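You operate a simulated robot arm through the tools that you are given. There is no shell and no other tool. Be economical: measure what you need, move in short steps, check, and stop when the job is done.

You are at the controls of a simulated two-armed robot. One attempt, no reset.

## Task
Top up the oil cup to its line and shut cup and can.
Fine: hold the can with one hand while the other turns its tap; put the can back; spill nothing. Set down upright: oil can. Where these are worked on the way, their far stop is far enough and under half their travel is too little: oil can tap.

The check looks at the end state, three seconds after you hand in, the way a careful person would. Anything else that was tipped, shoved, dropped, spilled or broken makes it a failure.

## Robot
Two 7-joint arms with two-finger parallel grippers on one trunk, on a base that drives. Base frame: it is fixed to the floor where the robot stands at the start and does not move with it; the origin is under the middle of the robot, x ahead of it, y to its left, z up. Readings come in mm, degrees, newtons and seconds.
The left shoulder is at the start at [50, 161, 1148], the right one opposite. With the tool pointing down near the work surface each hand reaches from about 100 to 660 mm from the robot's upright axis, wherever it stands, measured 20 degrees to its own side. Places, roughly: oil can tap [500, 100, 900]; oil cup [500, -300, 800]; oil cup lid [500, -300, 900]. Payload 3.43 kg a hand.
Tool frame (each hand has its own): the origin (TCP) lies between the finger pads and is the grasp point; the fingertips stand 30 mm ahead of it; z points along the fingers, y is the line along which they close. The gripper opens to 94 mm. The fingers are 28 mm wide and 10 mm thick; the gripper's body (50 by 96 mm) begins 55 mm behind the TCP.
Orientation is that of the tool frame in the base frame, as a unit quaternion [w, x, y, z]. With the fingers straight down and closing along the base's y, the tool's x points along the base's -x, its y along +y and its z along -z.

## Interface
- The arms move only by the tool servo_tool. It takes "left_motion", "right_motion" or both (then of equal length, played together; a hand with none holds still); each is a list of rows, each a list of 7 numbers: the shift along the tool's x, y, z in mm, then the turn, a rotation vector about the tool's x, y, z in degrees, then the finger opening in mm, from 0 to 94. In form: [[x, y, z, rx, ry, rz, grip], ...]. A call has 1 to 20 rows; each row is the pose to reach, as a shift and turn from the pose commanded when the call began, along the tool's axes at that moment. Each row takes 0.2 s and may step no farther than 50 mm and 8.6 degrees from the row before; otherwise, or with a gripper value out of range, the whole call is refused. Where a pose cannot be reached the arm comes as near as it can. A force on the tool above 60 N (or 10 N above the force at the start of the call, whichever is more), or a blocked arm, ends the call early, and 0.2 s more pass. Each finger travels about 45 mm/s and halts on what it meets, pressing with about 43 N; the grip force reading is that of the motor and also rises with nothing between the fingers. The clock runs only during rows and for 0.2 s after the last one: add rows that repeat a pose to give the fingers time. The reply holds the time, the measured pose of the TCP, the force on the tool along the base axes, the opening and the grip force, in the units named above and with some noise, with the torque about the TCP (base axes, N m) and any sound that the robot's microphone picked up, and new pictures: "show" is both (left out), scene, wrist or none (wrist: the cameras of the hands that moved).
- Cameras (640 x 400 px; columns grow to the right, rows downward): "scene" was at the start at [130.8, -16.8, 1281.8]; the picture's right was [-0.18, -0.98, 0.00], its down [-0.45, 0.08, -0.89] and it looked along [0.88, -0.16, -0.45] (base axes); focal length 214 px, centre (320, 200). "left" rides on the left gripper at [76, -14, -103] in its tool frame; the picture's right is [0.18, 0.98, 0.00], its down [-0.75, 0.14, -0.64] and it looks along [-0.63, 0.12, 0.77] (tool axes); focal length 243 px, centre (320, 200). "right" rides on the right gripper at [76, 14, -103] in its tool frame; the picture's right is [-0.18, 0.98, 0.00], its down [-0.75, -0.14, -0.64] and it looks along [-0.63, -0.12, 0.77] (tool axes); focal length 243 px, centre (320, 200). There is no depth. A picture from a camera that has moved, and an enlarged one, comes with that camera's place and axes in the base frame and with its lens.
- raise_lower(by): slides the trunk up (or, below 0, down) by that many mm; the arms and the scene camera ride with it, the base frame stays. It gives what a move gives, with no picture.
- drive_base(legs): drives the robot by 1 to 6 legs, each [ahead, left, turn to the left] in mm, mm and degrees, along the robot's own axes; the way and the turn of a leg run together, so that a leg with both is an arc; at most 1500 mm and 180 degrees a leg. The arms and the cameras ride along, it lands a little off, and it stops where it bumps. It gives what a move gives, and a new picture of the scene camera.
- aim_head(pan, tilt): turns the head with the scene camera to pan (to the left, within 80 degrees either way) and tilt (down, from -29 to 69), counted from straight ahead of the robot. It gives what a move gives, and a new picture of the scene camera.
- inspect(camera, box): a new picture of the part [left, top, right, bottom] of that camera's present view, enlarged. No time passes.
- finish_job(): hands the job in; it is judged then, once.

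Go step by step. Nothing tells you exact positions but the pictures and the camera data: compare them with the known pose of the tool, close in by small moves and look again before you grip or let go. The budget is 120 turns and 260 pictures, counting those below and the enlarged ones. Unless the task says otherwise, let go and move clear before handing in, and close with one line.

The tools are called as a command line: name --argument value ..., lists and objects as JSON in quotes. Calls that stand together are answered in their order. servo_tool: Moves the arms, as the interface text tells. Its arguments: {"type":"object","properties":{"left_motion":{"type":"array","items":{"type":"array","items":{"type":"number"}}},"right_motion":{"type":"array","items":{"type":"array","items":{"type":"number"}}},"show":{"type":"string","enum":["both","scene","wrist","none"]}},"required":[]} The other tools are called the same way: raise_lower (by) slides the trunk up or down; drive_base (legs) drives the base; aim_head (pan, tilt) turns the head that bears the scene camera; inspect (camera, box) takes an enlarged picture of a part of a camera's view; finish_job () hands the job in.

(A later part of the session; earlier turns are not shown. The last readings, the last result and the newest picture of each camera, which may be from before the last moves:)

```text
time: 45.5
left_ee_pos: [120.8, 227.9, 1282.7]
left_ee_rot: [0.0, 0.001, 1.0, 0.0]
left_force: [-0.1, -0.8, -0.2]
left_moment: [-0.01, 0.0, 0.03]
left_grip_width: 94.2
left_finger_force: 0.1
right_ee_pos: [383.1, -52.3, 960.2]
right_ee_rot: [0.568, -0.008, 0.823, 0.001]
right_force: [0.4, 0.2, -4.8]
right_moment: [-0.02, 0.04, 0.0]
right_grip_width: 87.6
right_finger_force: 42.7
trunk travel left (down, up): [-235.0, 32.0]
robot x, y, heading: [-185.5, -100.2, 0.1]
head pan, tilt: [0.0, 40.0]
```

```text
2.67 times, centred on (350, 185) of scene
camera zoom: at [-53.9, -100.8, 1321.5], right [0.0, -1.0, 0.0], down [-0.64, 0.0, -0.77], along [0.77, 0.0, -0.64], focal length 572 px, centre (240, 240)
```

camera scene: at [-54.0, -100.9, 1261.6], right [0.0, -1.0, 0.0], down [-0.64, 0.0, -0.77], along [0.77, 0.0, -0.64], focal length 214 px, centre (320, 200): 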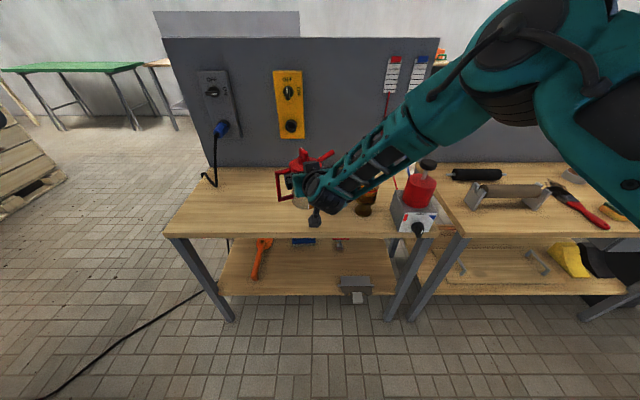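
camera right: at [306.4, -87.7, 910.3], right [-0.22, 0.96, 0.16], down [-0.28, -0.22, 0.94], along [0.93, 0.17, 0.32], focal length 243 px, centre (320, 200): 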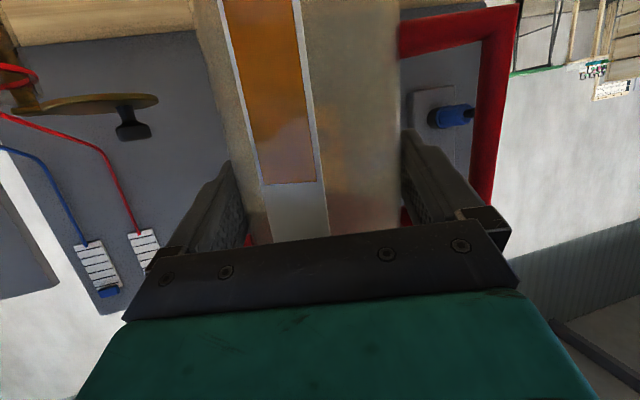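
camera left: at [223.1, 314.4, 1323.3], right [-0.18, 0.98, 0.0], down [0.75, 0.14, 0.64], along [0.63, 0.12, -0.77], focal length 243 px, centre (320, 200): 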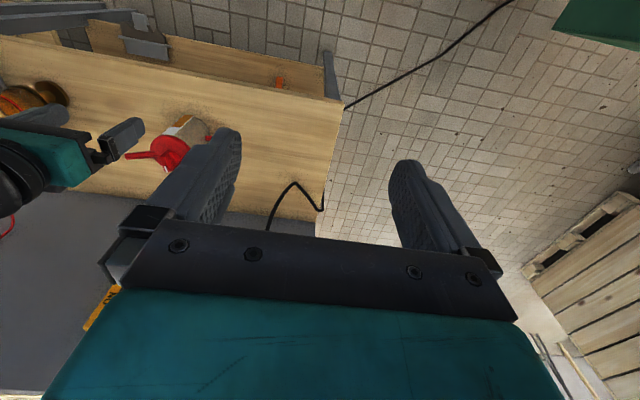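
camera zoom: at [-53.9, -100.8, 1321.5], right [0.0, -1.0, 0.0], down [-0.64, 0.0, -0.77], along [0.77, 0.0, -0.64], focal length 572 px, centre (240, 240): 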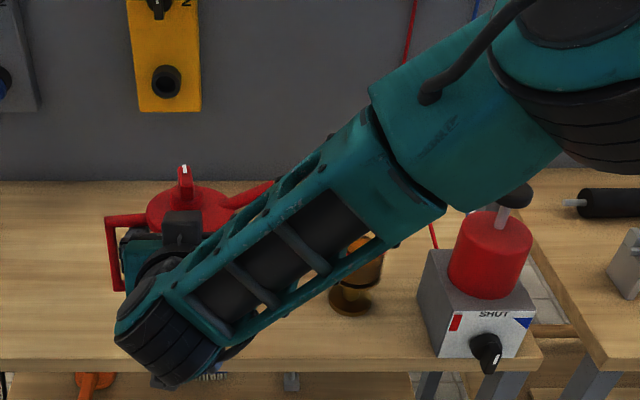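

Now the pose is clean. I'll drive forward and then right to bring the can next to the cup while still high.

drive_base --legs '[[90, 0, 0], [0, -100, 0]]'

inspect --camera "scene" --box '[240, 130, 440, 260]'

inspect --camera "right" --box '[0, 0, 640, 400]'

```text
time: 47.7
left_ee_pos: [209.4, 128.7, 1282.9]
left_ee_rot: [0.0, 0.001, 1.0, 0.0]
left_force: [0.0, 0.0, 0.4]
left_moment: [0.03, 0.0, -0.03]
left_grip_width: 94.1
left_finger_force: 0.1
right_ee_pos: [472.2, -152.6, 959.6]
right_ee_rot: [0.568, -0.007, 0.823, 0.0]
right_force: [-0.5, 0.0, -4.4]
right_moment: [0.02, -0.01, 0.0]
right_grip_width: 88.0
right_finger_force: 43.0
trunk travel left (down, up): [-235.0, 32.0]
robot x, y, heading: [-91.2, -200.1, 0.1]
head pan, tilt: [0.0, 40.0]
camera scene: at [35.0, -200.7, 1321.6], right [0.0, -1.0, 0.0], down [-0.64, 0.0, -0.77], along [0.77, 0.0, -0.64], focal length 214 px, centre (320, 200)
```

scene: 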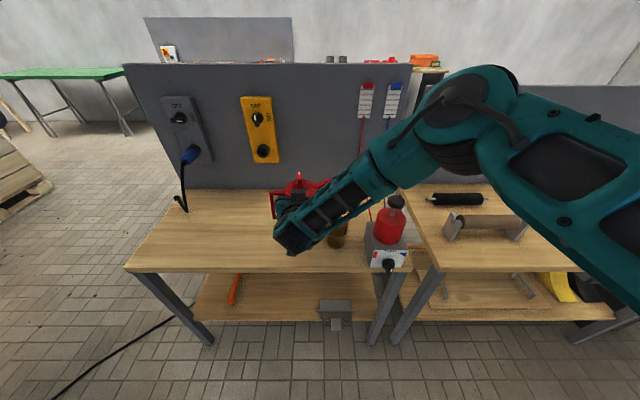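

```text
3.08 times, centred on (340, 195) of scene
camera zoom: at [35.0, -200.7, 1321.6], right [0.0, -1.0, 0.0], down [-0.64, 0.0, -0.77], along [0.77, 0.0, -0.64], focal length 660 px, centre (258, 215)
```

zoom: 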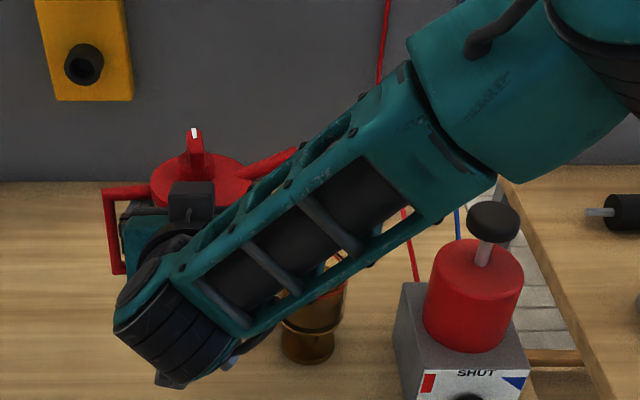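

```text
1.00 times, centred on (320, 200) of right (not enlarged: the box is as wide or as high as the picture)
camera zoom: at [348.8, -140.2, 924.4], right [0.05, 0.98, 0.17], down [-0.33, -0.14, 0.93], along [0.94, -0.1, 0.32], focal length 243 px, centre (320, 200)
```

zoom: 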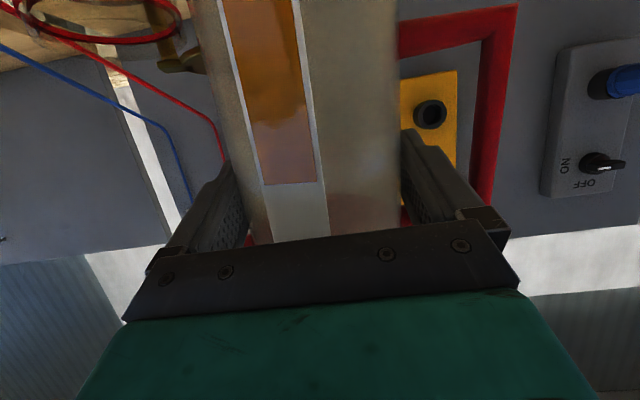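

I'll lower the can to about z 905 at the TCP, with the spout tip over the cup, and bring the left hand over the tap to view it.

servo_tool --right_motion '[[9.7, -0.8, 5.4, 0, 0, 0, 60], [19.4, -1.6, 10.8, 0, 0, 0, 60], [29, -2.4, 16.2, 0, 0, 0, 60], [39, -3.2, 21.6, 0, 0, 0, 60], [48.6, -4, 27, 0, 0, 0, 60], [48.6, -4, 27, 0, 0, 0, 60], [48.6, -4, 27, 0, 0, 0, 60]]' --left_motion '[[-30, -30, 10, 0, 0, 0, 80], [-70, -60, 20, 0, 0, 0, 70], [-110, -80, 40, 0, 0, 0, 60], [-150, -95, 60, 0, 0, 0, 50], [-185, -105, 80, 0, 0, 0, 50], [-210, -110, 100, 0, 0, 0, 50], [-210, -110, 100, 0, 0, 0, 50]]'

inspect --camera "left" --box '[140, 0, 400, 170]'

```text
refused: row 2 steps farther than a row can; nothing moved
```

```text
2.35 times, centred on (270, 85) of left
camera zoom: at [132.8, 113.8, 1383.2], right [-0.18, 0.98, 0.0], down [0.75, 0.14, 0.64], along [0.63, 0.12, -0.77], focal length 571 px, centre (438, 471)
```

zoom: 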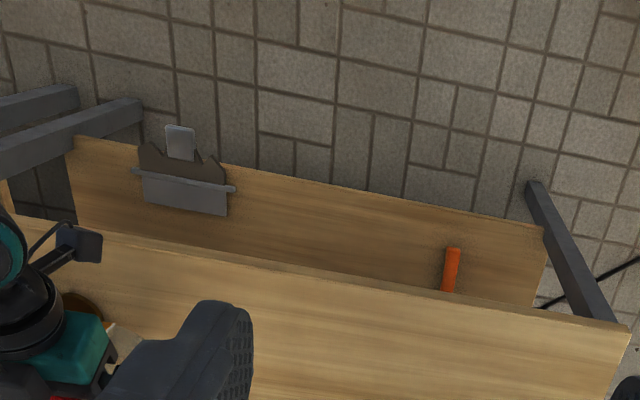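

servo_tool --right_motion '[[8, -0.7, 4.5, 0, 0, 0, 60], [16, -1.3, 9, 0, 0, 0, 60], [24, -2, 13.5, 0, 0, 0, 60], [32, -2.7, 18, 0, 0, 0, 60], [40, -3.3, 22.5, 0, 0, 0, 60], [48.6, -4, 27, 0, 0, 0, 60], [48.6, -4, 27, 0, 0, 0, 60]]' --left_motion '[[-33, -21, 14, 0, 0, 0, 80], [-67, -43, 28, 0, 0, 0, 70], [-100, -64, 42, 0, 0, 0, 60], [-133, -86, 55, 0, 0, 0, 50], [-167, -107, 69, 0, 0, 0, 50], [-200, -129, 83, 0, 0, 0, 50], [-200, -129, 83, 0, 0, 0, 50]]'

inspect --camera "left" --box '[80, 0, 340, 170]'

```text
time: 49.3
left_ee_pos: [410.0, 0.8, 1199.0]
left_ee_rot: [0.0, 0.0, 1.0, 0.0]
left_force: [-0.7, 0.3, 0.1]
left_moment: [-0.03, 0.02, -0.04]
left_grip_width: 50.0
left_finger_force: 0.1
right_ee_pos: [480.6, -156.7, 905.4]
right_ee_rot: [0.568, -0.008, 0.823, 0.001]
right_force: [0.3, -0.3, -4.7]
right_moment: [0.03, 0.06, 0.0]
right_grip_width: 87.6
right_finger_force: 42.9
trunk travel left (down, up): [-235.0, 32.0]
robot x, y, heading: [-88.8, -202.1, -0.1]
head pan, tilt: [0.0, 40.0]
camera scene: at [34.7, -200.0, 1321.6], right [0.0, -1.0, 0.0], down [-0.64, 0.0, -0.77], along [0.77, 0.0, -0.64], focal length 214 px, centre (320, 200)
camera right: at [356.8, -144.5, 869.4], right [0.05, 0.98, 0.16], down [-0.33, -0.14, 0.93], along [0.94, -0.1, 0.32], focal length 243 px, centre (320, 200)
camera left: at [332.5, -13.6, 1299.7], right [-0.18, 0.98, 0.0], down [0.75, 0.14, 0.64], along [0.63, 0.12, -0.77], focal length 243 px, centre (320, 200)
```

scene: 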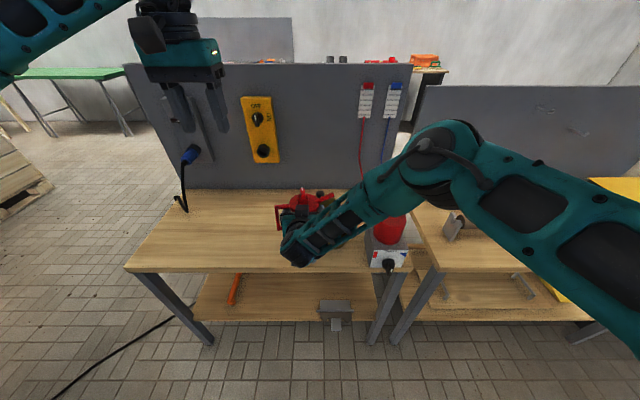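
right: 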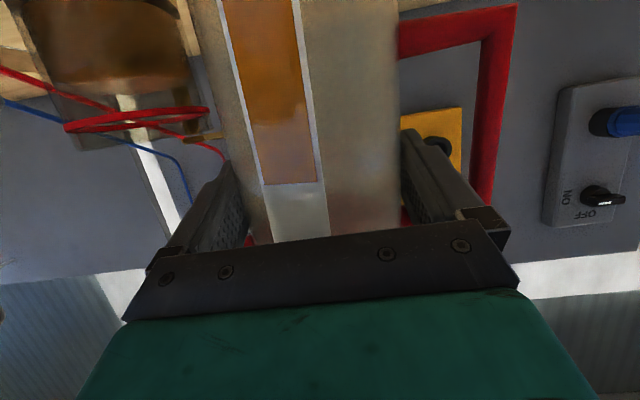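
left: 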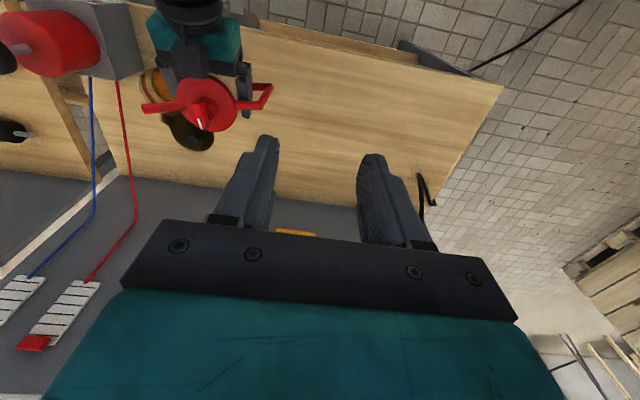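

```text
2.35 times, centred on (210, 85) of left
camera zoom: at [332.5, -13.6, 1299.7], right [-0.18, 0.98, 0.0], down [0.75, 0.14, 0.64], along [0.63, 0.12, -0.77], focal length 571 px, centre (579, 471)
```

zoom: 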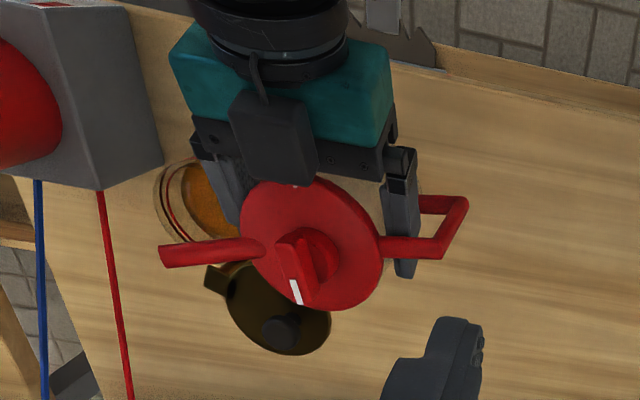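

The tap bar lies along x near (492, -158), with its top at about z 952. I'll bring the left hand above it.

servo_tool --left_motion '[[-14, -27, 26, 0, 0, 0, 44], [-27, -53, 53, 0, 0, 0, 40], [-41, -80, 80, 0, 0, 0, 40], [-55, -106, 106, 0, 0, 0, 40], [-68, -133, 132, 0, 0, 0, 40], [-82, -159, 159, 0, 0, 0, 40], [-82, -159, 159, 0, 0, 0, 40]]'

inspect --camera "left" --box '[220, 40, 420, 220]'

inspect --camera "scene" --box '[240, 110, 400, 260]'

```text
time: 50.9
left_ee_pos: [492.0, -161.1, 1038.6]
left_ee_rot: [0.0, 0.001, 1.0, -0.001]
left_force: [0.3, -0.1, -0.4]
left_moment: [0.02, 0.0, 0.02]
left_grip_width: 39.9
left_finger_force: 0.0
right_ee_pos: [480.6, -156.4, 904.1]
right_ee_rot: [0.568, -0.008, 0.823, 0.001]
right_force: [0.2, -0.1, -3.9]
right_moment: [-0.02, 0.02, -0.05]
right_grip_width: 87.6
right_finger_force: 42.9
trunk travel left (down, up): [-235.0, 32.0]
robot x, y, heading: [-93.0, -201.3, 0.1]
head pan, tilt: [0.0, 40.0]
camera scene: at [34.9, -200.1, 1321.6], right [0.0, -1.0, 0.0], down [-0.64, 0.0, -0.77], along [0.77, 0.0, -0.64], focal length 214 px, centre (320, 200)
camera left: at [414.7, -175.0, 1140.9], right [-0.18, 0.98, 0.0], down [0.75, 0.14, 0.64], along [0.63, 0.12, -0.77], focal length 243 px, centre (320, 200)
```

scene: 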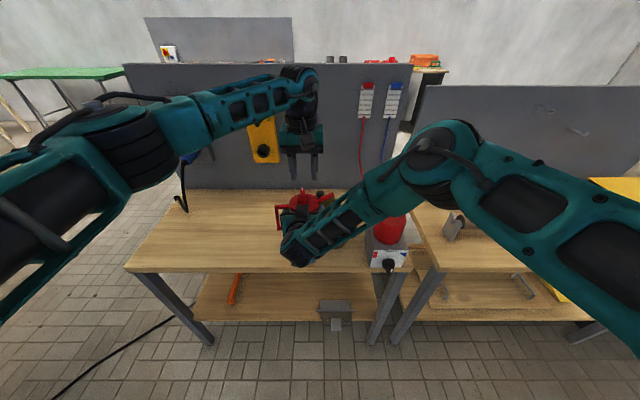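
left: 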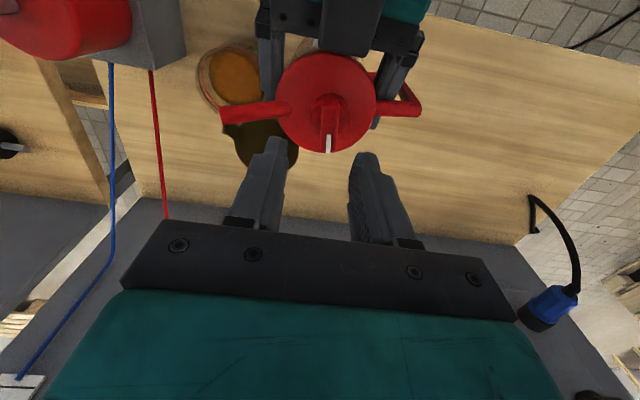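

```text
2.22 times, centred on (320, 130) of left
camera zoom: at [414.7, -175.0, 1140.9], right [-0.18, 0.98, 0.0], down [0.75, 0.14, 0.64], along [0.63, 0.12, -0.77], focal length 539 px, centre (320, 356)
```

zoom: 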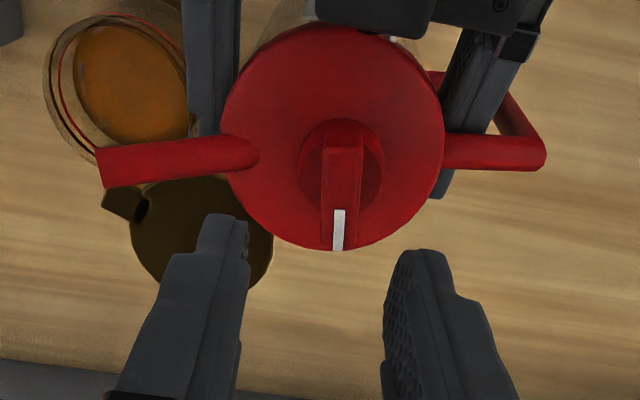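

```text
2.67 times, centred on (320, 185) of scene
camera zoom: at [34.9, -200.1, 1321.6], right [0.0, -1.0, 0.0], down [-0.64, 0.0, -0.77], along [0.77, 0.0, -0.64], focal length 572 px, centre (320, 240)
```

zoom: 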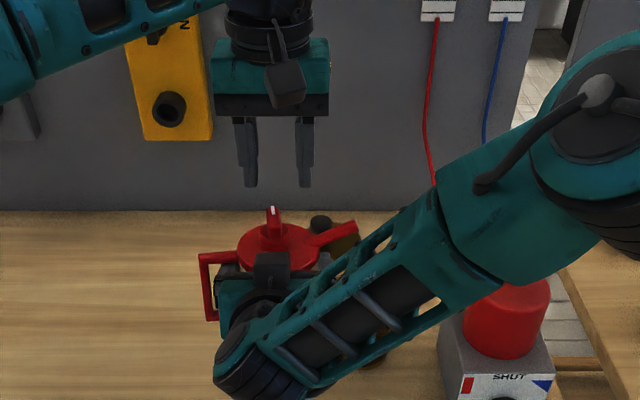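

The bar centre is near (493, -152), slightly yawed. I'll descend around it with the fingers open.

servo_tool --left_motion '[[0, 9, 15, 0, 0, -5, 40], [0, 9, 40, 0, 0, -5, 40], [0, 9, 58, 0, 0, -5, 40], [0, 9, 66, 0, 0, -5, 40], [0, 9, 66, 0, 0, -5, 40]]'

inspect --camera "left" --box '[220, 40, 420, 220]'

inspect --camera "scene" --box '[270, 150, 350, 230]'

```text
time: 52.1
left_ee_pos: [491.9, -150.5, 975.4]
left_ee_rot: [0.0, -0.044, 0.999, 0.0]
left_force: [0.5, 0.1, -0.7]
left_moment: [0.01, 0.02, 0.02]
left_grip_width: 39.9
left_finger_force: 0.0
right_ee_pos: [481.2, -156.9, 906.8]
right_ee_rot: [0.568, -0.008, 0.823, 0.001]
right_force: [-0.4, 0.7, -4.9]
right_moment: [-0.03, 0.04, 0.0]
right_grip_width: 87.3
right_finger_force: 43.1
trunk travel left (down, up): [-235.0, 32.0]
robot x, y, heading: [-91.3, -201.8, -0.2]
head pan, tilt: [0.0, 40.0]
camera scene: at [35.0, -200.3, 1321.6], right [0.0, -1.0, 0.0], down [-0.64, 0.0, -0.77], along [0.77, 0.0, -0.64], focal length 214 px, centre (320, 200)
camera left: at [415.8, -171.7, 1075.0], right [-0.27, 0.96, 0.0], down [0.74, 0.21, 0.64], along [0.62, 0.17, -0.77], focal length 243 px, centre (320, 200)
```

scene: 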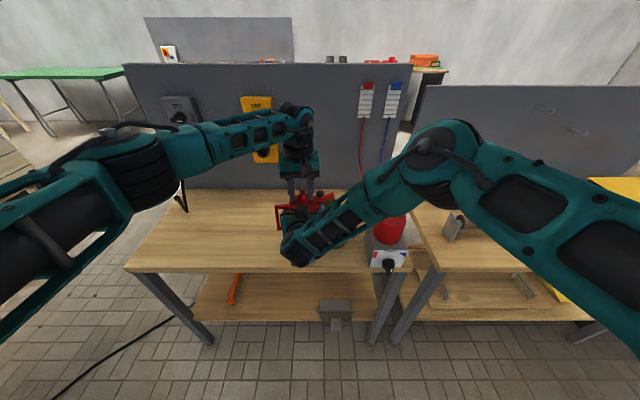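
left: 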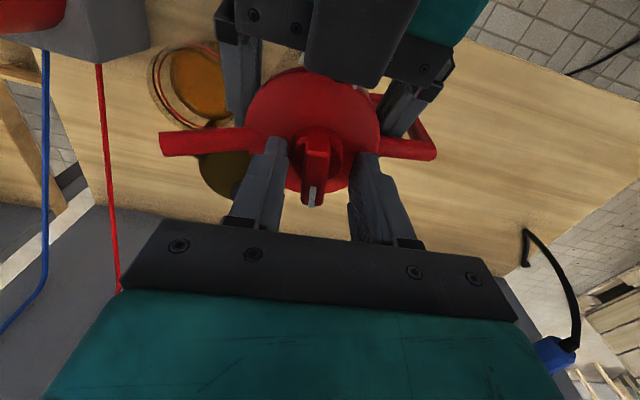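

```text
2.22 times, centred on (320, 130) of left
camera zoom: at [415.8, -171.7, 1075.0], right [-0.27, 0.96, 0.0], down [0.74, 0.21, 0.64], along [0.62, 0.17, -0.77], focal length 539 px, centre (320, 356)
```

zoom: 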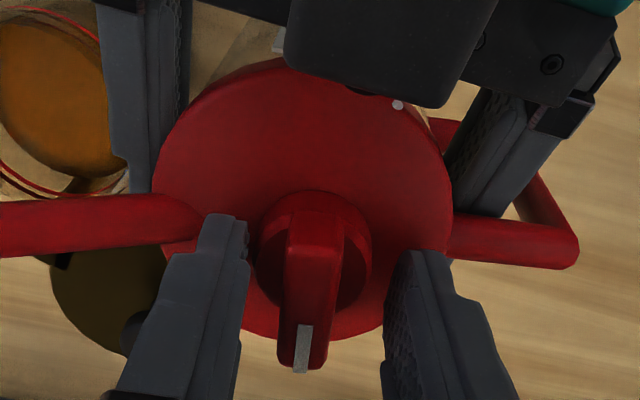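

```text
5.00 times, centred on (310, 190) of scene
camera zoom: at [35.0, -200.3, 1321.6], right [0.0, -1.0, 0.0], down [-0.64, 0.0, -0.77], along [0.77, 0.0, -0.64], focal length 1072 px, centre (370, 250)
```

zoom: 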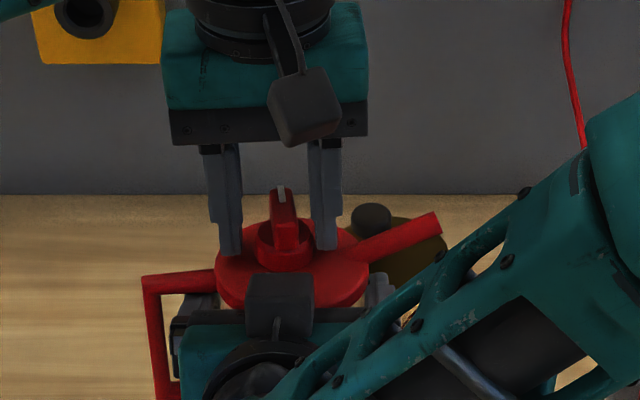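

The fingers straddle the bar. I'll lower 5 mm and close on it.

servo_tool --left_motion '[[0, -2, 5, 0, 0, 0, 40], [0, -2, 5, 0, 0, 0, 30], [0, -2, 5, 0, 0, 0, 20], [0, -2, 5, 0, 0, 0, 8], [0, -2, 5, 0, 0, 0, 0], [0, -2, 5, 0, 0, 0, 0]]'

inspect --camera "left" --box '[220, 40, 420, 220]'

inspect --camera "scene" --box '[270, 150, 350, 230]'

```text
time: 53.5
left_ee_pos: [491.6, -152.0, 969.2]
left_ee_rot: [0.0, -0.044, 0.999, -0.001]
left_force: [0.2, -2.9, 1.1]
left_moment: [0.38, 0.07, -0.08]
left_grip_width: 30.9
left_finger_force: 42.7
right_ee_pos: [480.9, -157.9, 904.1]
right_ee_rot: [0.567, -0.007, 0.823, 0.0]
right_force: [0.1, 3.0, -4.0]
right_moment: [-0.59, -0.07, 0.15]
right_grip_width: 87.8
right_finger_force: 42.3
trunk travel left (down, up): [-235.0, 32.0]
robot x, y, heading: [-91.1, -199.4, -0.4]
head pan, tilt: [0.0, 40.0]
camera scene: at [35.0, -200.3, 1321.6], right [0.0, -1.0, 0.0], down [-0.64, 0.0, -0.77], along [0.77, 0.0, -0.64], focal length 214 px, centre (320, 200)
camera left: at [416.1, -173.9, 1070.5], right [-0.27, 0.96, 0.0], down [0.74, 0.21, 0.64], along [0.62, 0.17, -0.77], focal length 243 px, centre (320, 200)
```

scene: 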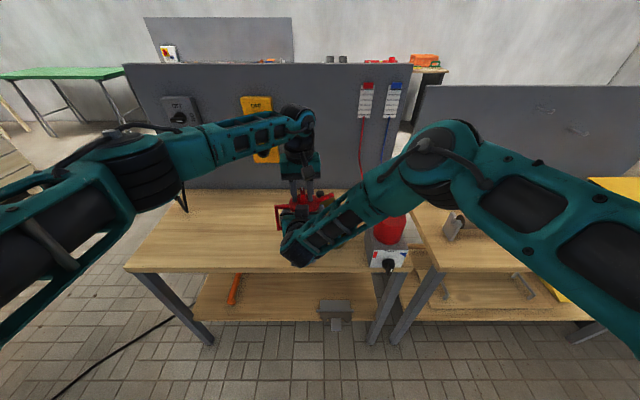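
left: 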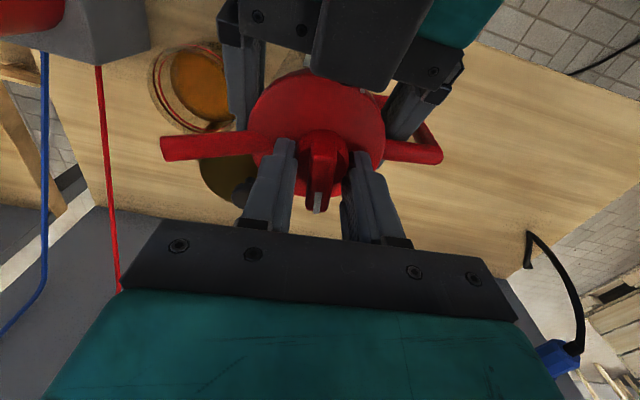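

```text
2.22 times, centred on (320, 130) of left
camera zoom: at [416.1, -173.9, 1070.5], right [-0.27, 0.96, 0.0], down [0.74, 0.21, 0.64], along [0.62, 0.17, -0.77], focal length 539 px, centre (320, 356)
```

zoom: 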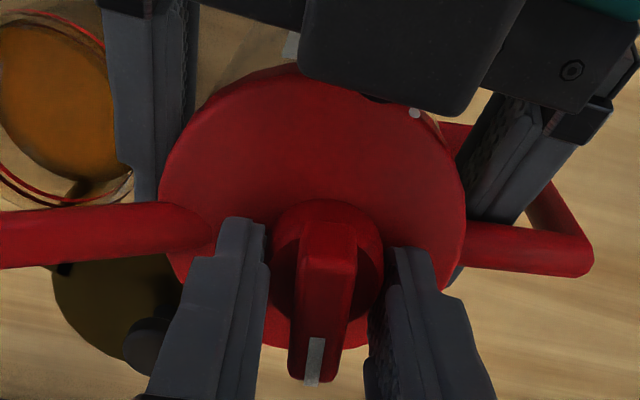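

```text
5.00 times, centred on (310, 190) of scene
camera zoom: at [35.0, -200.3, 1321.6], right [0.0, -1.0, 0.0], down [-0.64, 0.0, -0.77], along [0.77, 0.0, -0.64], focal length 1072 px, centre (370, 250)
```

zoom: 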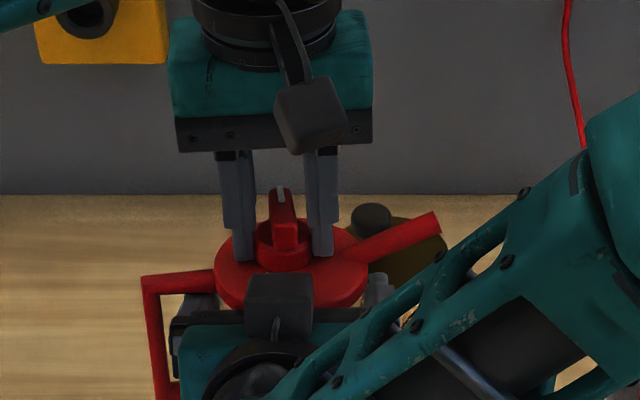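

The fingers closed on the round boss (31 mm). I'll open, rise 8 mm and close on the bar itself.

servo_tool --left_motion '[[0, 0, 0, 0, 0, 0, 44], [0, 0, -8, 0, 0, 0, 44], [0, -1, -8, 0, 0, 0, 30], [0, -1, -8, 0, 0, 0, 15], [0, -1, -8, 0, 0, 0, 0], [0, -1, -8, 0, 0, 0, 0], [0, -1, -8, 0, 0, 0, 0]]'

inspect --camera "left" --box '[220, 40, 420, 220]'

```text
time: 55.1
left_ee_pos: [492.6, -153.7, 977.2]
left_ee_rot: [-0.001, -0.043, 0.999, 0.0]
left_force: [-1.2, 1.2, 3.0]
left_moment: [0.29, 0.28, -0.11]
left_grip_width: 30.7
left_finger_force: 42.8
right_ee_pos: [480.5, -156.9, 904.2]
right_ee_rot: [0.568, -0.009, 0.823, 0.001]
right_force: [1.2, -1.6, -7.5]
right_moment: [-0.19, -0.18, 0.07]
right_grip_width: 87.7
right_finger_force: 42.9
trunk travel left (down, up): [-235.0, 32.0]
robot x, y, heading: [-92.5, -200.4, 0.0]
head pan, tilt: [0.0, 40.0]
camera scene: at [35.0, -200.3, 1321.6], right [0.0, -1.0, 0.0], down [-0.64, 0.0, -0.77], along [0.77, 0.0, -0.64], focal length 214 px, centre (320, 200)
camera left: at [416.5, -174.6, 1078.2], right [-0.27, 0.96, 0.0], down [0.74, 0.21, 0.64], along [0.62, 0.17, -0.77], focal length 243 px, centre (320, 200)
```

scene: 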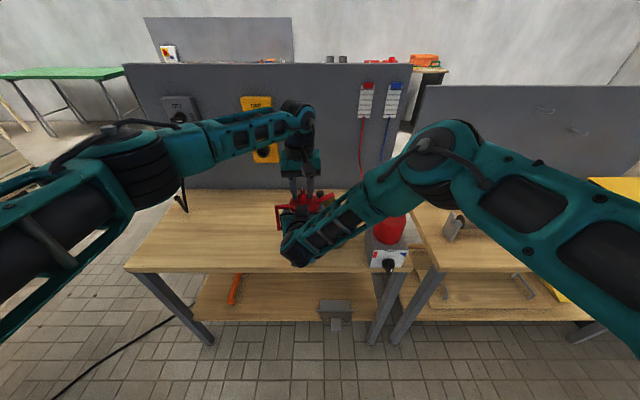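
left: 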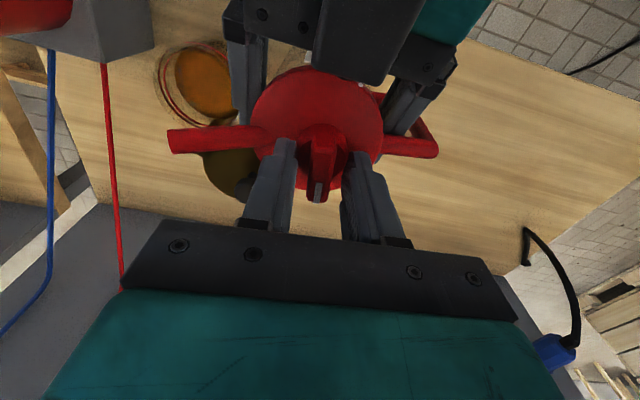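

```text
2.22 times, centred on (320, 130) of left
camera zoom: at [416.5, -174.6, 1078.2], right [-0.27, 0.96, 0.0], down [0.74, 0.21, 0.64], along [0.62, 0.17, -0.77], focal length 539 px, centre (320, 356)
```

zoom: 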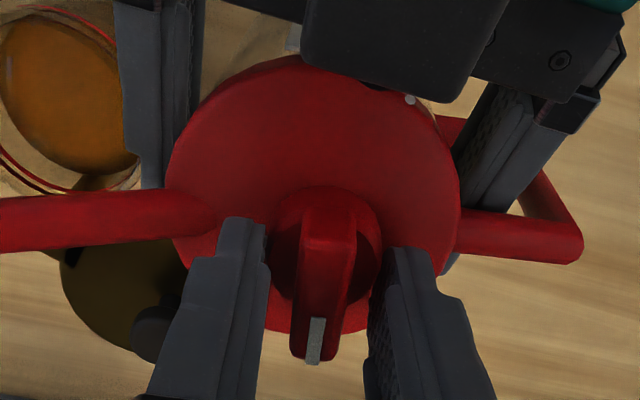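

servo_tool --left_motion '[[0, 0, 0, 0, 0, 0, 44], [0, 0, -8, 0, 0, 0, 44], [0, 0, -8, 0, 0, 0, 30], [0, 0, -8, 0, 0, 0, 15], [0, 0, -8, 0, 0, 0, 0], [0, 0, -8, 0, 0, 0, 0], [0, 0, -8, 0, 0, 0, 0]]'

inspect --camera "left" --box '[220, 40, 420, 220]'

inspect --camera "scene" --box '[270, 150, 350, 230]'

```text
time: 56.7
left_ee_pos: [491.4, -153.4, 984.5]
left_ee_rot: [0.0, -0.044, 0.999, 0.0]
left_force: [1.1, 2.6, 0.4]
left_moment: [0.04, -0.07, -0.1]
left_grip_width: 30.8
left_finger_force: 43.1
right_ee_pos: [480.4, -156.1, 904.6]
right_ee_rot: [0.569, -0.007, 0.822, 0.0]
right_force: [-0.9, -1.4, -0.8]
right_moment: [0.12, -0.07, 0.06]
right_grip_width: 87.4
right_finger_force: 42.6
trunk travel left (down, up): [-235.0, 32.0]
robot x, y, heading: [-92.8, -198.9, 0.0]
head pan, tilt: [0.0, 40.0]
camera scene: at [35.0, -200.3, 1321.6], right [0.0, -1.0, 0.0], down [-0.64, 0.0, -0.77], along [0.77, 0.0, -0.64], focal length 214 px, centre (320, 200)
camera left: at [416.8, -174.7, 1086.0], right [-0.27, 0.96, 0.0], down [0.74, 0.21, 0.64], along [0.62, 0.17, -0.77], focal length 243 px, centre (320, 200)
```

scene: 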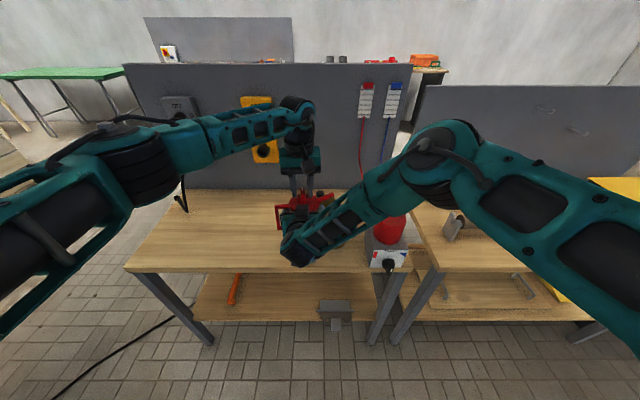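
left: 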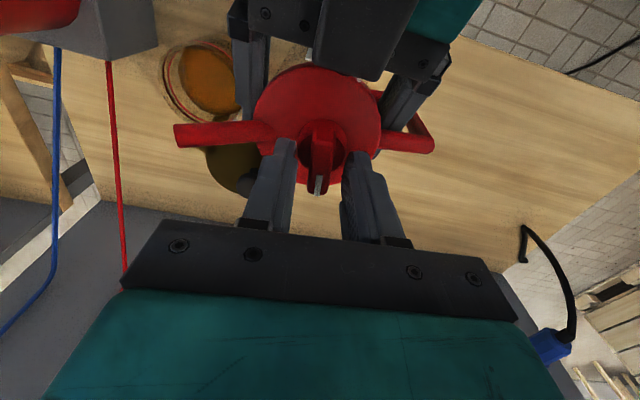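

```text
2.22 times, centred on (320, 130) of left
camera zoom: at [416.8, -174.7, 1086.0], right [-0.27, 0.96, 0.0], down [0.74, 0.21, 0.64], along [0.62, 0.17, -0.77], focal length 539 px, centre (320, 356)
```

zoom: 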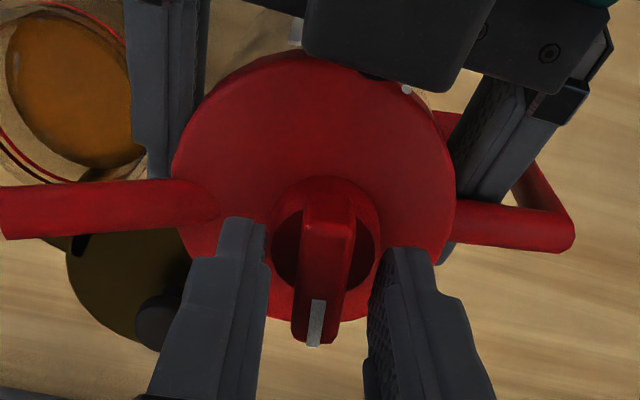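

```text
5.00 times, centred on (310, 190) of scene
camera zoom: at [35.0, -200.3, 1321.6], right [0.0, -1.0, 0.0], down [-0.64, 0.0, -0.77], along [0.77, 0.0, -0.64], focal length 1072 px, centre (370, 250)
```

zoom: 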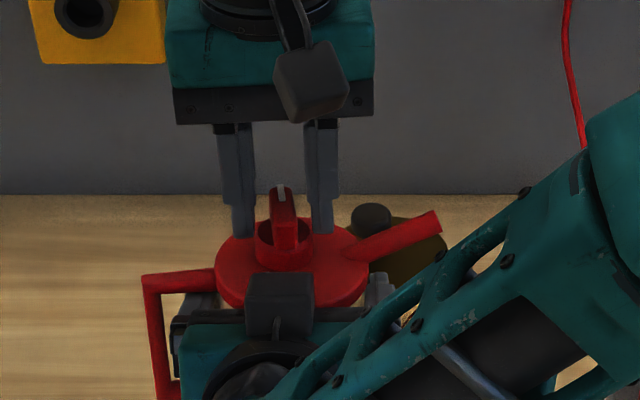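

servo_tool --left_motion '[[0, 0, 0, 0, 0, 0, 44], [0, 0, -7, 0, 0, 0, 44], [0, 0, -7, 0, 0, 0, 30], [0, 0, -7, 0, 0, 0, 15], [0, 0, -7, 0, 0, 0, 0], [0, 0, -7, 0, 0, 0, 0], [0, 0, -7, 0, 0, 0, 0]]' --show "wrist"

inspect --camera "left" --box '[220, 40, 420, 220]'

inspect --camera "scene" --box '[280, 160, 340, 220]'

```text
time: 58.3
left_ee_pos: [492.6, -154.4, 992.4]
left_ee_rot: [0.0, -0.042, 0.999, 0.0]
left_force: [0.7, -0.2, 2.0]
left_moment: [0.27, 0.2, -0.03]
left_grip_width: 12.4
left_finger_force: 43.0
right_ee_pos: [479.4, -157.9, 904.4]
right_ee_rot: [0.567, -0.008, 0.823, 0.001]
right_force: [-0.5, 0.1, -5.2]
right_moment: [-0.33, -0.14, 0.01]
right_grip_width: 87.3
right_finger_force: 43.1
trunk travel left (down, up): [-235.0, 32.0]
robot x, y, heading: [-89.2, -200.6, -0.1]
head pan, tilt: [0.0, 40.0]
camera left: at [416.7, -174.7, 1093.6], right [-0.27, 0.96, 0.0], down [0.74, 0.21, 0.64], along [0.62, 0.17, -0.77], focal length 243 px, centre (320, 200)
```

left: 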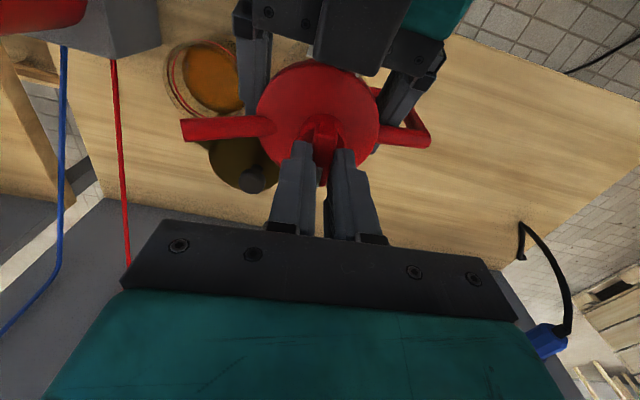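

```text
2.22 times, centred on (320, 130) of left
camera zoom: at [416.7, -174.7, 1093.6], right [-0.27, 0.96, 0.0], down [0.74, 0.21, 0.64], along [0.62, 0.17, -0.77], focal length 539 px, centre (320, 356)
```

zoom: 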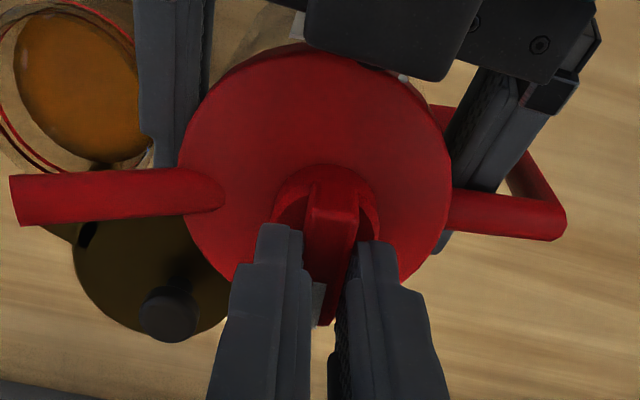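

```text
6.67 times, centred on (310, 190) of scene
camera zoom: at [35.0, -200.3, 1321.6], right [0.0, -1.0, 0.0], down [-0.64, 0.0, -0.77], along [0.77, 0.0, -0.64], focal length 1430 px, centre (387, 267)
```

zoom: 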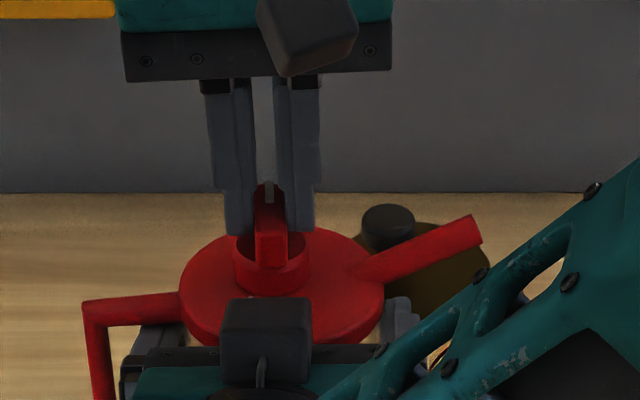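

The bar is gripped now (12 mm). I'll turn it gently towards the spout direction first and watch the torque.

servo_tool --left_motion '[[0, 0, 0, 0, 0, 4, 0], [0, 0, 0, 0, 0, 8, 0], [0, 0, 0, 0, 0, 12, 0], [0, 0, 0, 0, 0, 16, 0]]' --show "wrist"

inspect --camera "left" --box '[200, 20, 400, 200]'

inspect --camera "right" --box '[0, 0, 640, 400]'

```text
time: 59.3
left_ee_pos: [491.5, -154.8, 992.5]
left_ee_rot: [0.001, 0.098, 0.995, -0.001]
left_force: [-0.3, -2.9, 5.0]
left_moment: [0.2, 0.66, 0.0]
left_grip_width: 12.4
left_finger_force: 42.8
right_ee_pos: [478.8, -156.3, 903.8]
right_ee_rot: [0.568, -0.008, 0.823, 0.0]
right_force: [0.4, 3.2, -8.7]
right_moment: [-0.45, -0.6, 0.02]
right_grip_width: 87.4
right_finger_force: 42.7
trunk travel left (down, up): [-235.0, 32.0]
robot x, y, heading: [-93.5, -201.2, 0.1]
head pan, tilt: [0.0, 40.0]
camera left: at [413.6, -153.5, 1093.6], right [0.01, 1.0, 0.0], down [0.77, -0.01, 0.64], along [0.64, -0.01, -0.77], focal length 243 px, centre (320, 200)
```

left: 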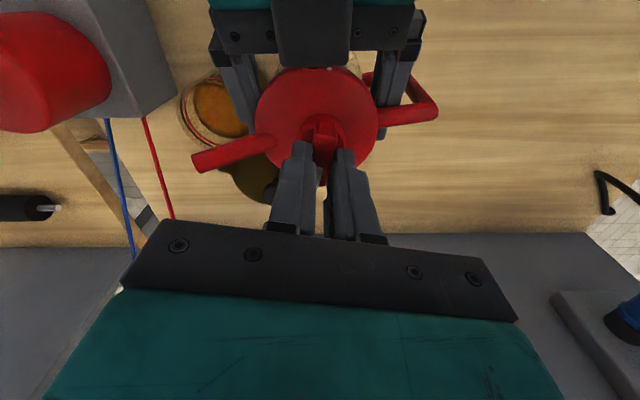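

```text
2.22 times, centred on (300, 110) of left
camera zoom: at [413.6, -153.5, 1093.6], right [0.01, 1.0, 0.0], down [0.77, -0.01, 0.64], along [0.64, -0.01, -0.77], focal length 539 px, centre (364, 400)
```

zoom: 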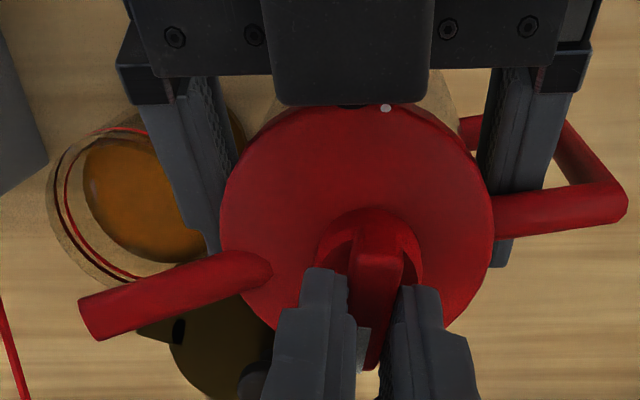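

```text
1.00 times, centred on (320, 200) of right (not enlarged: the box is as wide or as high as the picture)
camera zoom: at [356.7, -144.5, 869.3], right [0.05, 0.99, 0.16], down [-0.33, -0.14, 0.93], along [0.94, -0.1, 0.32], focal length 243 px, centre (320, 200)
```

zoom: 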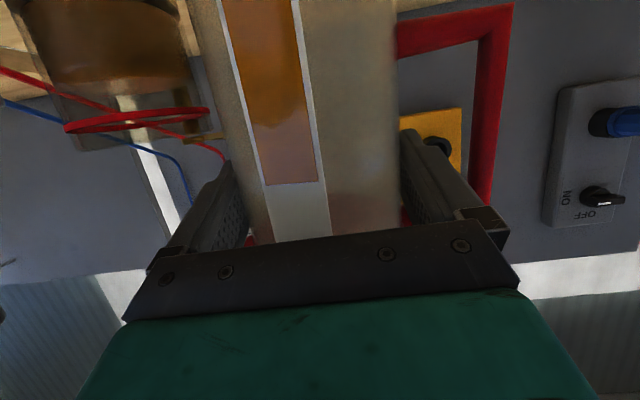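

The tap turns freely this way. I'll continue towards a quarter turn.

servo_tool --left_motion '[[0, 0, 0, 0, 0, 8, 0], [0, 0, 0, 0, 0, 16, 0], [0, 0, 0, 0, 0, 24, 0], [0, 0, 0, 0, 0, 32, 0], [0, 0, 0, 0, 0, 40, 0], [0, 0, 0, 0, 0, 48, 0], [0, 0, 0, 0, 0, 48, 0]]' --show "wrist"

inspect --camera "scene" --box '[270, 150, 360, 240]'

inspect --camera "right" --box '[0, 0, 640, 400]'

```text
time: 60.9
left_ee_pos: [475.5, -133.7, 1003.6]
left_ee_rot: [0.025, 0.355, 0.935, 0.006]
left_force: [4.3, -38.1, -5.6]
left_moment: [-1.52, -0.22, -0.25]
left_grip_width: 12.3
left_finger_force: 43.4
left hand out of reach, approached as far as the arm can: row 4, 5, 6, 7
right_ee_pos: [476.8, -148.6, 905.8]
right_ee_rot: [0.569, -0.015, 0.822, 0.006]
right_force: [-4.2, 38.5, 1.9]
right_moment: [-2.18, -0.16, 0.24]
right_grip_width: 88.5
right_finger_force: 43.2
trunk travel left (down, up): [-235.0, 32.0]
robot x, y, heading: [-92.8, -204.0, -0.1]
head pan, tilt: [0.0, 40.0]
camera left: at [403.5, -93.6, 1100.8], right [0.51, 0.86, 0.02], down [0.62, -0.39, 0.68], along [0.59, -0.33, -0.74], focal length 243 px, centre (320, 200)
```

left: 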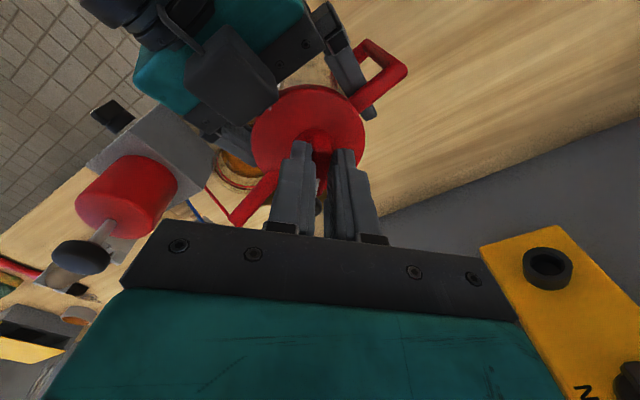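

```text
4.44 times, centred on (315, 195) of scene
camera zoom: at [34.6, -199.7, 1321.6], right [0.0, -1.0, 0.0], down [-0.64, 0.0, -0.77], along [0.77, 0.0, -0.64], focal length 953 px, centre (342, 222)
```

zoom: 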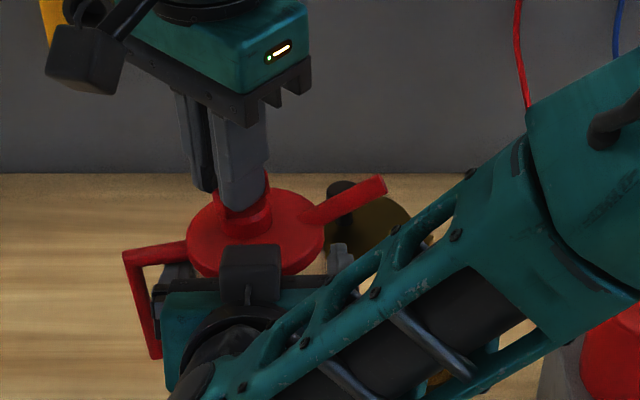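

```text
1.00 times, centred on (320, 200) of right (not enlarged: the box is as wide or as high as the picture)
camera zoom: at [353.8, -139.1, 870.5], right [0.03, 0.99, 0.17], down [-0.33, -0.15, 0.93], along [0.94, -0.09, 0.32], focal length 243 px, centre (320, 200)
```

zoom: 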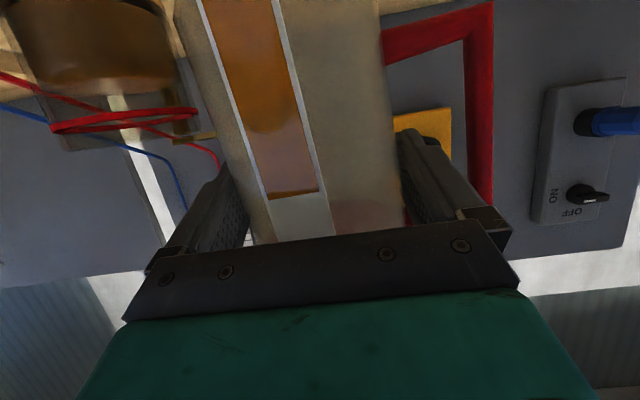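

The left wrist hit its limit at about 42° and pulled on the can. I'll turn back a bit at once to relieve it.

servo_tool --left_motion '[[0, 0, 0, 0, 0, -8, 0], [0, 0, 0, 0, 0, -16, 0], [0, 0, 0, 0, 0, -24, 0]]' --show "wrist"

inspect --camera "scene" --box '[270, 150, 360, 240]'

```text
time: 61.7
left_ee_pos: [474.2, -135.2, 1004.1]
left_ee_rot: [0.022, 0.154, 0.988, 0.0]
left_force: [-4.0, -38.0, 8.0]
left_moment: [-0.98, 1.13, -0.49]
left_grip_width: 12.7
left_finger_force: 43.2
right_ee_pos: [479.1, -151.7, 902.8]
right_ee_rot: [0.567, -0.016, 0.824, 0.004]
right_force: [3.9, 38.1, -12.3]
right_moment: [-2.99, -0.8, 0.32]
right_grip_width: 89.8
right_finger_force: 42.8
trunk travel left (down, up): [-235.0, 32.0]
robot x, y, heading: [-89.1, -201.3, -0.2]
head pan, tilt: [0.0, 40.0]
camera left: at [392.2, -125.0, 1101.4], right [0.12, 0.99, 0.0], down [0.73, -0.09, 0.68], along [0.67, -0.08, -0.74], focal length 243 px, centre (320, 200)
```

left: 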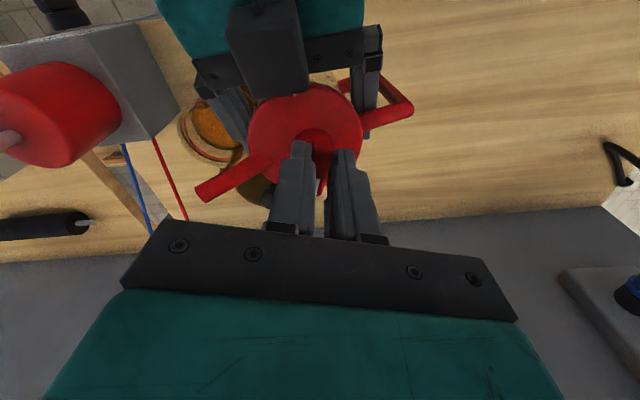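

```text
4.44 times, centred on (315, 195) of scene
camera zoom: at [35.0, -200.3, 1321.6], right [0.0, -1.0, 0.0], down [-0.64, 0.0, -0.77], along [0.77, 0.0, -0.64], focal length 953 px, centre (342, 222)
```

zoom: 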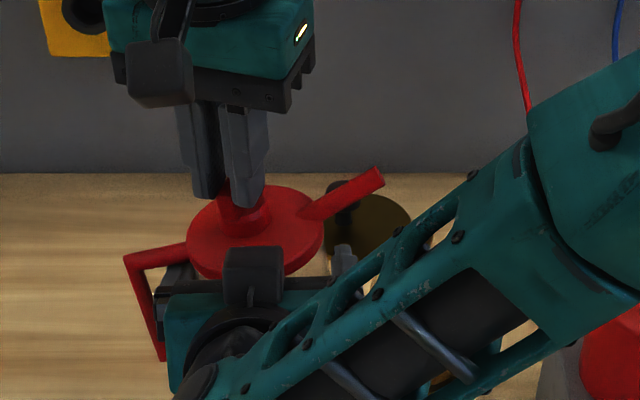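

servo_tool --left_motion '[[-7, -4, 4, 0, 0, 0, 0], [-14, -8, 7, 0, 0, 0, 0], [-20, -12, 11, 0, 0, 0, 0], [-20, -12, 11, 0, 0, 0, 0]]' --show "wrist"

inspect --camera "scene" --box '[270, 150, 360, 240]'

inspect --camera "right" --box '[0, 0, 640, 400]'

```text
time: 62.7
left_ee_pos: [493.4, -147.6, 993.0]
left_ee_rot: [0.021, 0.149, 0.989, 0.003]
left_force: [-6.4, -22.2, 26.1]
left_moment: [-0.65, 0.97, -0.21]
left_grip_width: 12.4
left_finger_force: 42.9
right_ee_pos: [477.9, -154.8, 902.0]
right_ee_rot: [0.564, -0.01, 0.826, 0.003]
right_force: [6.4, 22.5, -29.6]
right_moment: [-1.65, 0.05, 0.46]
right_grip_width: 82.9
right_finger_force: 42.7
trunk travel left (down, up): [-235.0, 32.0]
robot x, y, heading: [-92.0, -202.4, -0.2]
head pan, tilt: [0.0, 40.0]
camera left: at [409.5, -138.6, 1091.2], right [0.12, 0.99, 0.0], down [0.73, -0.09, 0.68], along [0.67, -0.07, -0.74], focal length 243 px, centre (320, 200)
```

left: 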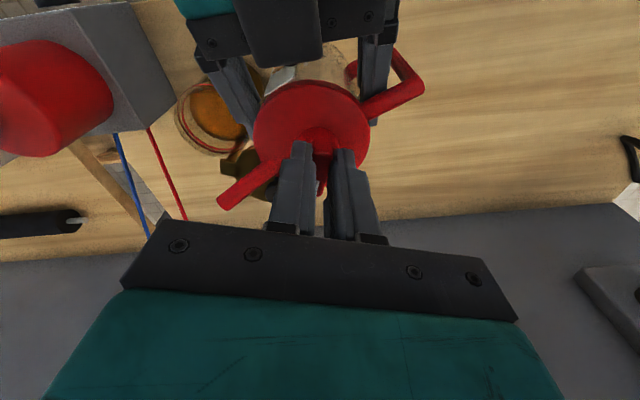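

```text
4.44 times, centred on (315, 195) of scene
camera zoom: at [35.0, -200.3, 1321.6], right [0.0, -1.0, 0.0], down [-0.64, 0.0, -0.77], along [0.77, 0.0, -0.64], focal length 953 px, centre (342, 222)
```

zoom: 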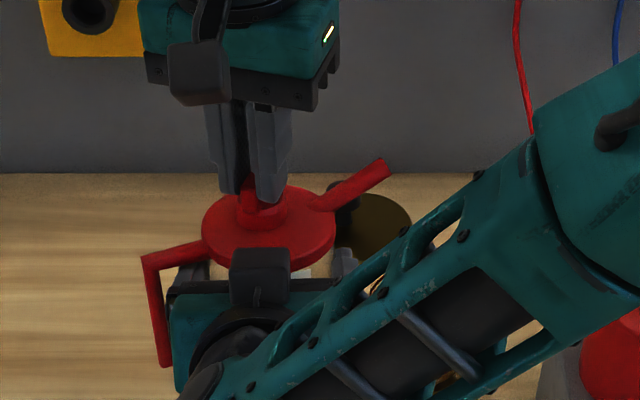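

```text
1.00 times, centred on (320, 200) of right (not enlarged: the box is as wide or as high as the picture)
camera zoom: at [354.5, -143.7, 867.8], right [0.05, 0.99, 0.17], down [-0.32, -0.14, 0.94], along [0.95, -0.1, 0.31], focal length 243 px, centre (320, 200)
```

zoom: 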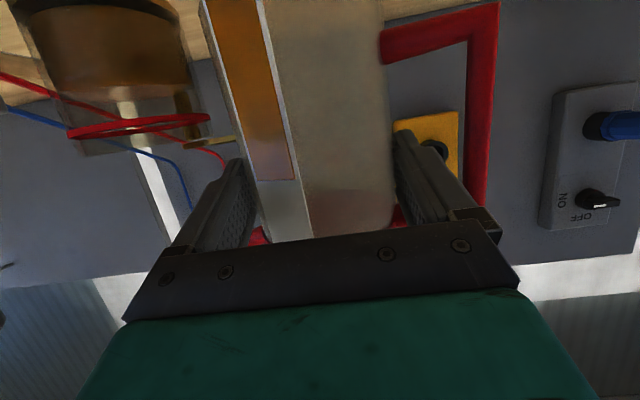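

The left hand is still pressing on the can. I'll ease it up and towards -y to unload, then release the tap and look.

servo_tool --left_motion '[[1, -3, -3, 0, 0, 0, 0], [2, -6, -5, 0, 0, 0, 0], [2, -6, -5, 0, 0, 0, 0]]' --show "none"

```text
time: 63.5
left_ee_pos: [491.5, -147.8, 995.8]
left_ee_rot: [0.027, 0.145, 0.989, 0.007]
left_force: [19.4, -12.3, 1.5]
left_moment: [-0.84, -1.1, -0.03]
left_grip_width: 12.5
left_finger_force: 42.8
right_ee_pos: [477.9, -154.9, 903.6]
right_ee_rot: [0.567, -0.009, 0.824, 0.003]
right_force: [-20.2, 12.3, -5.1]
right_moment: [-0.37, -0.65, 0.33]
right_grip_width: 82.9
right_finger_force: 43.5
trunk travel left (down, up): [-235.0, 32.0]
robot x, y, heading: [-95.3, -204.3, -0.2]
head pan, tilt: [0.0, 40.0]
```

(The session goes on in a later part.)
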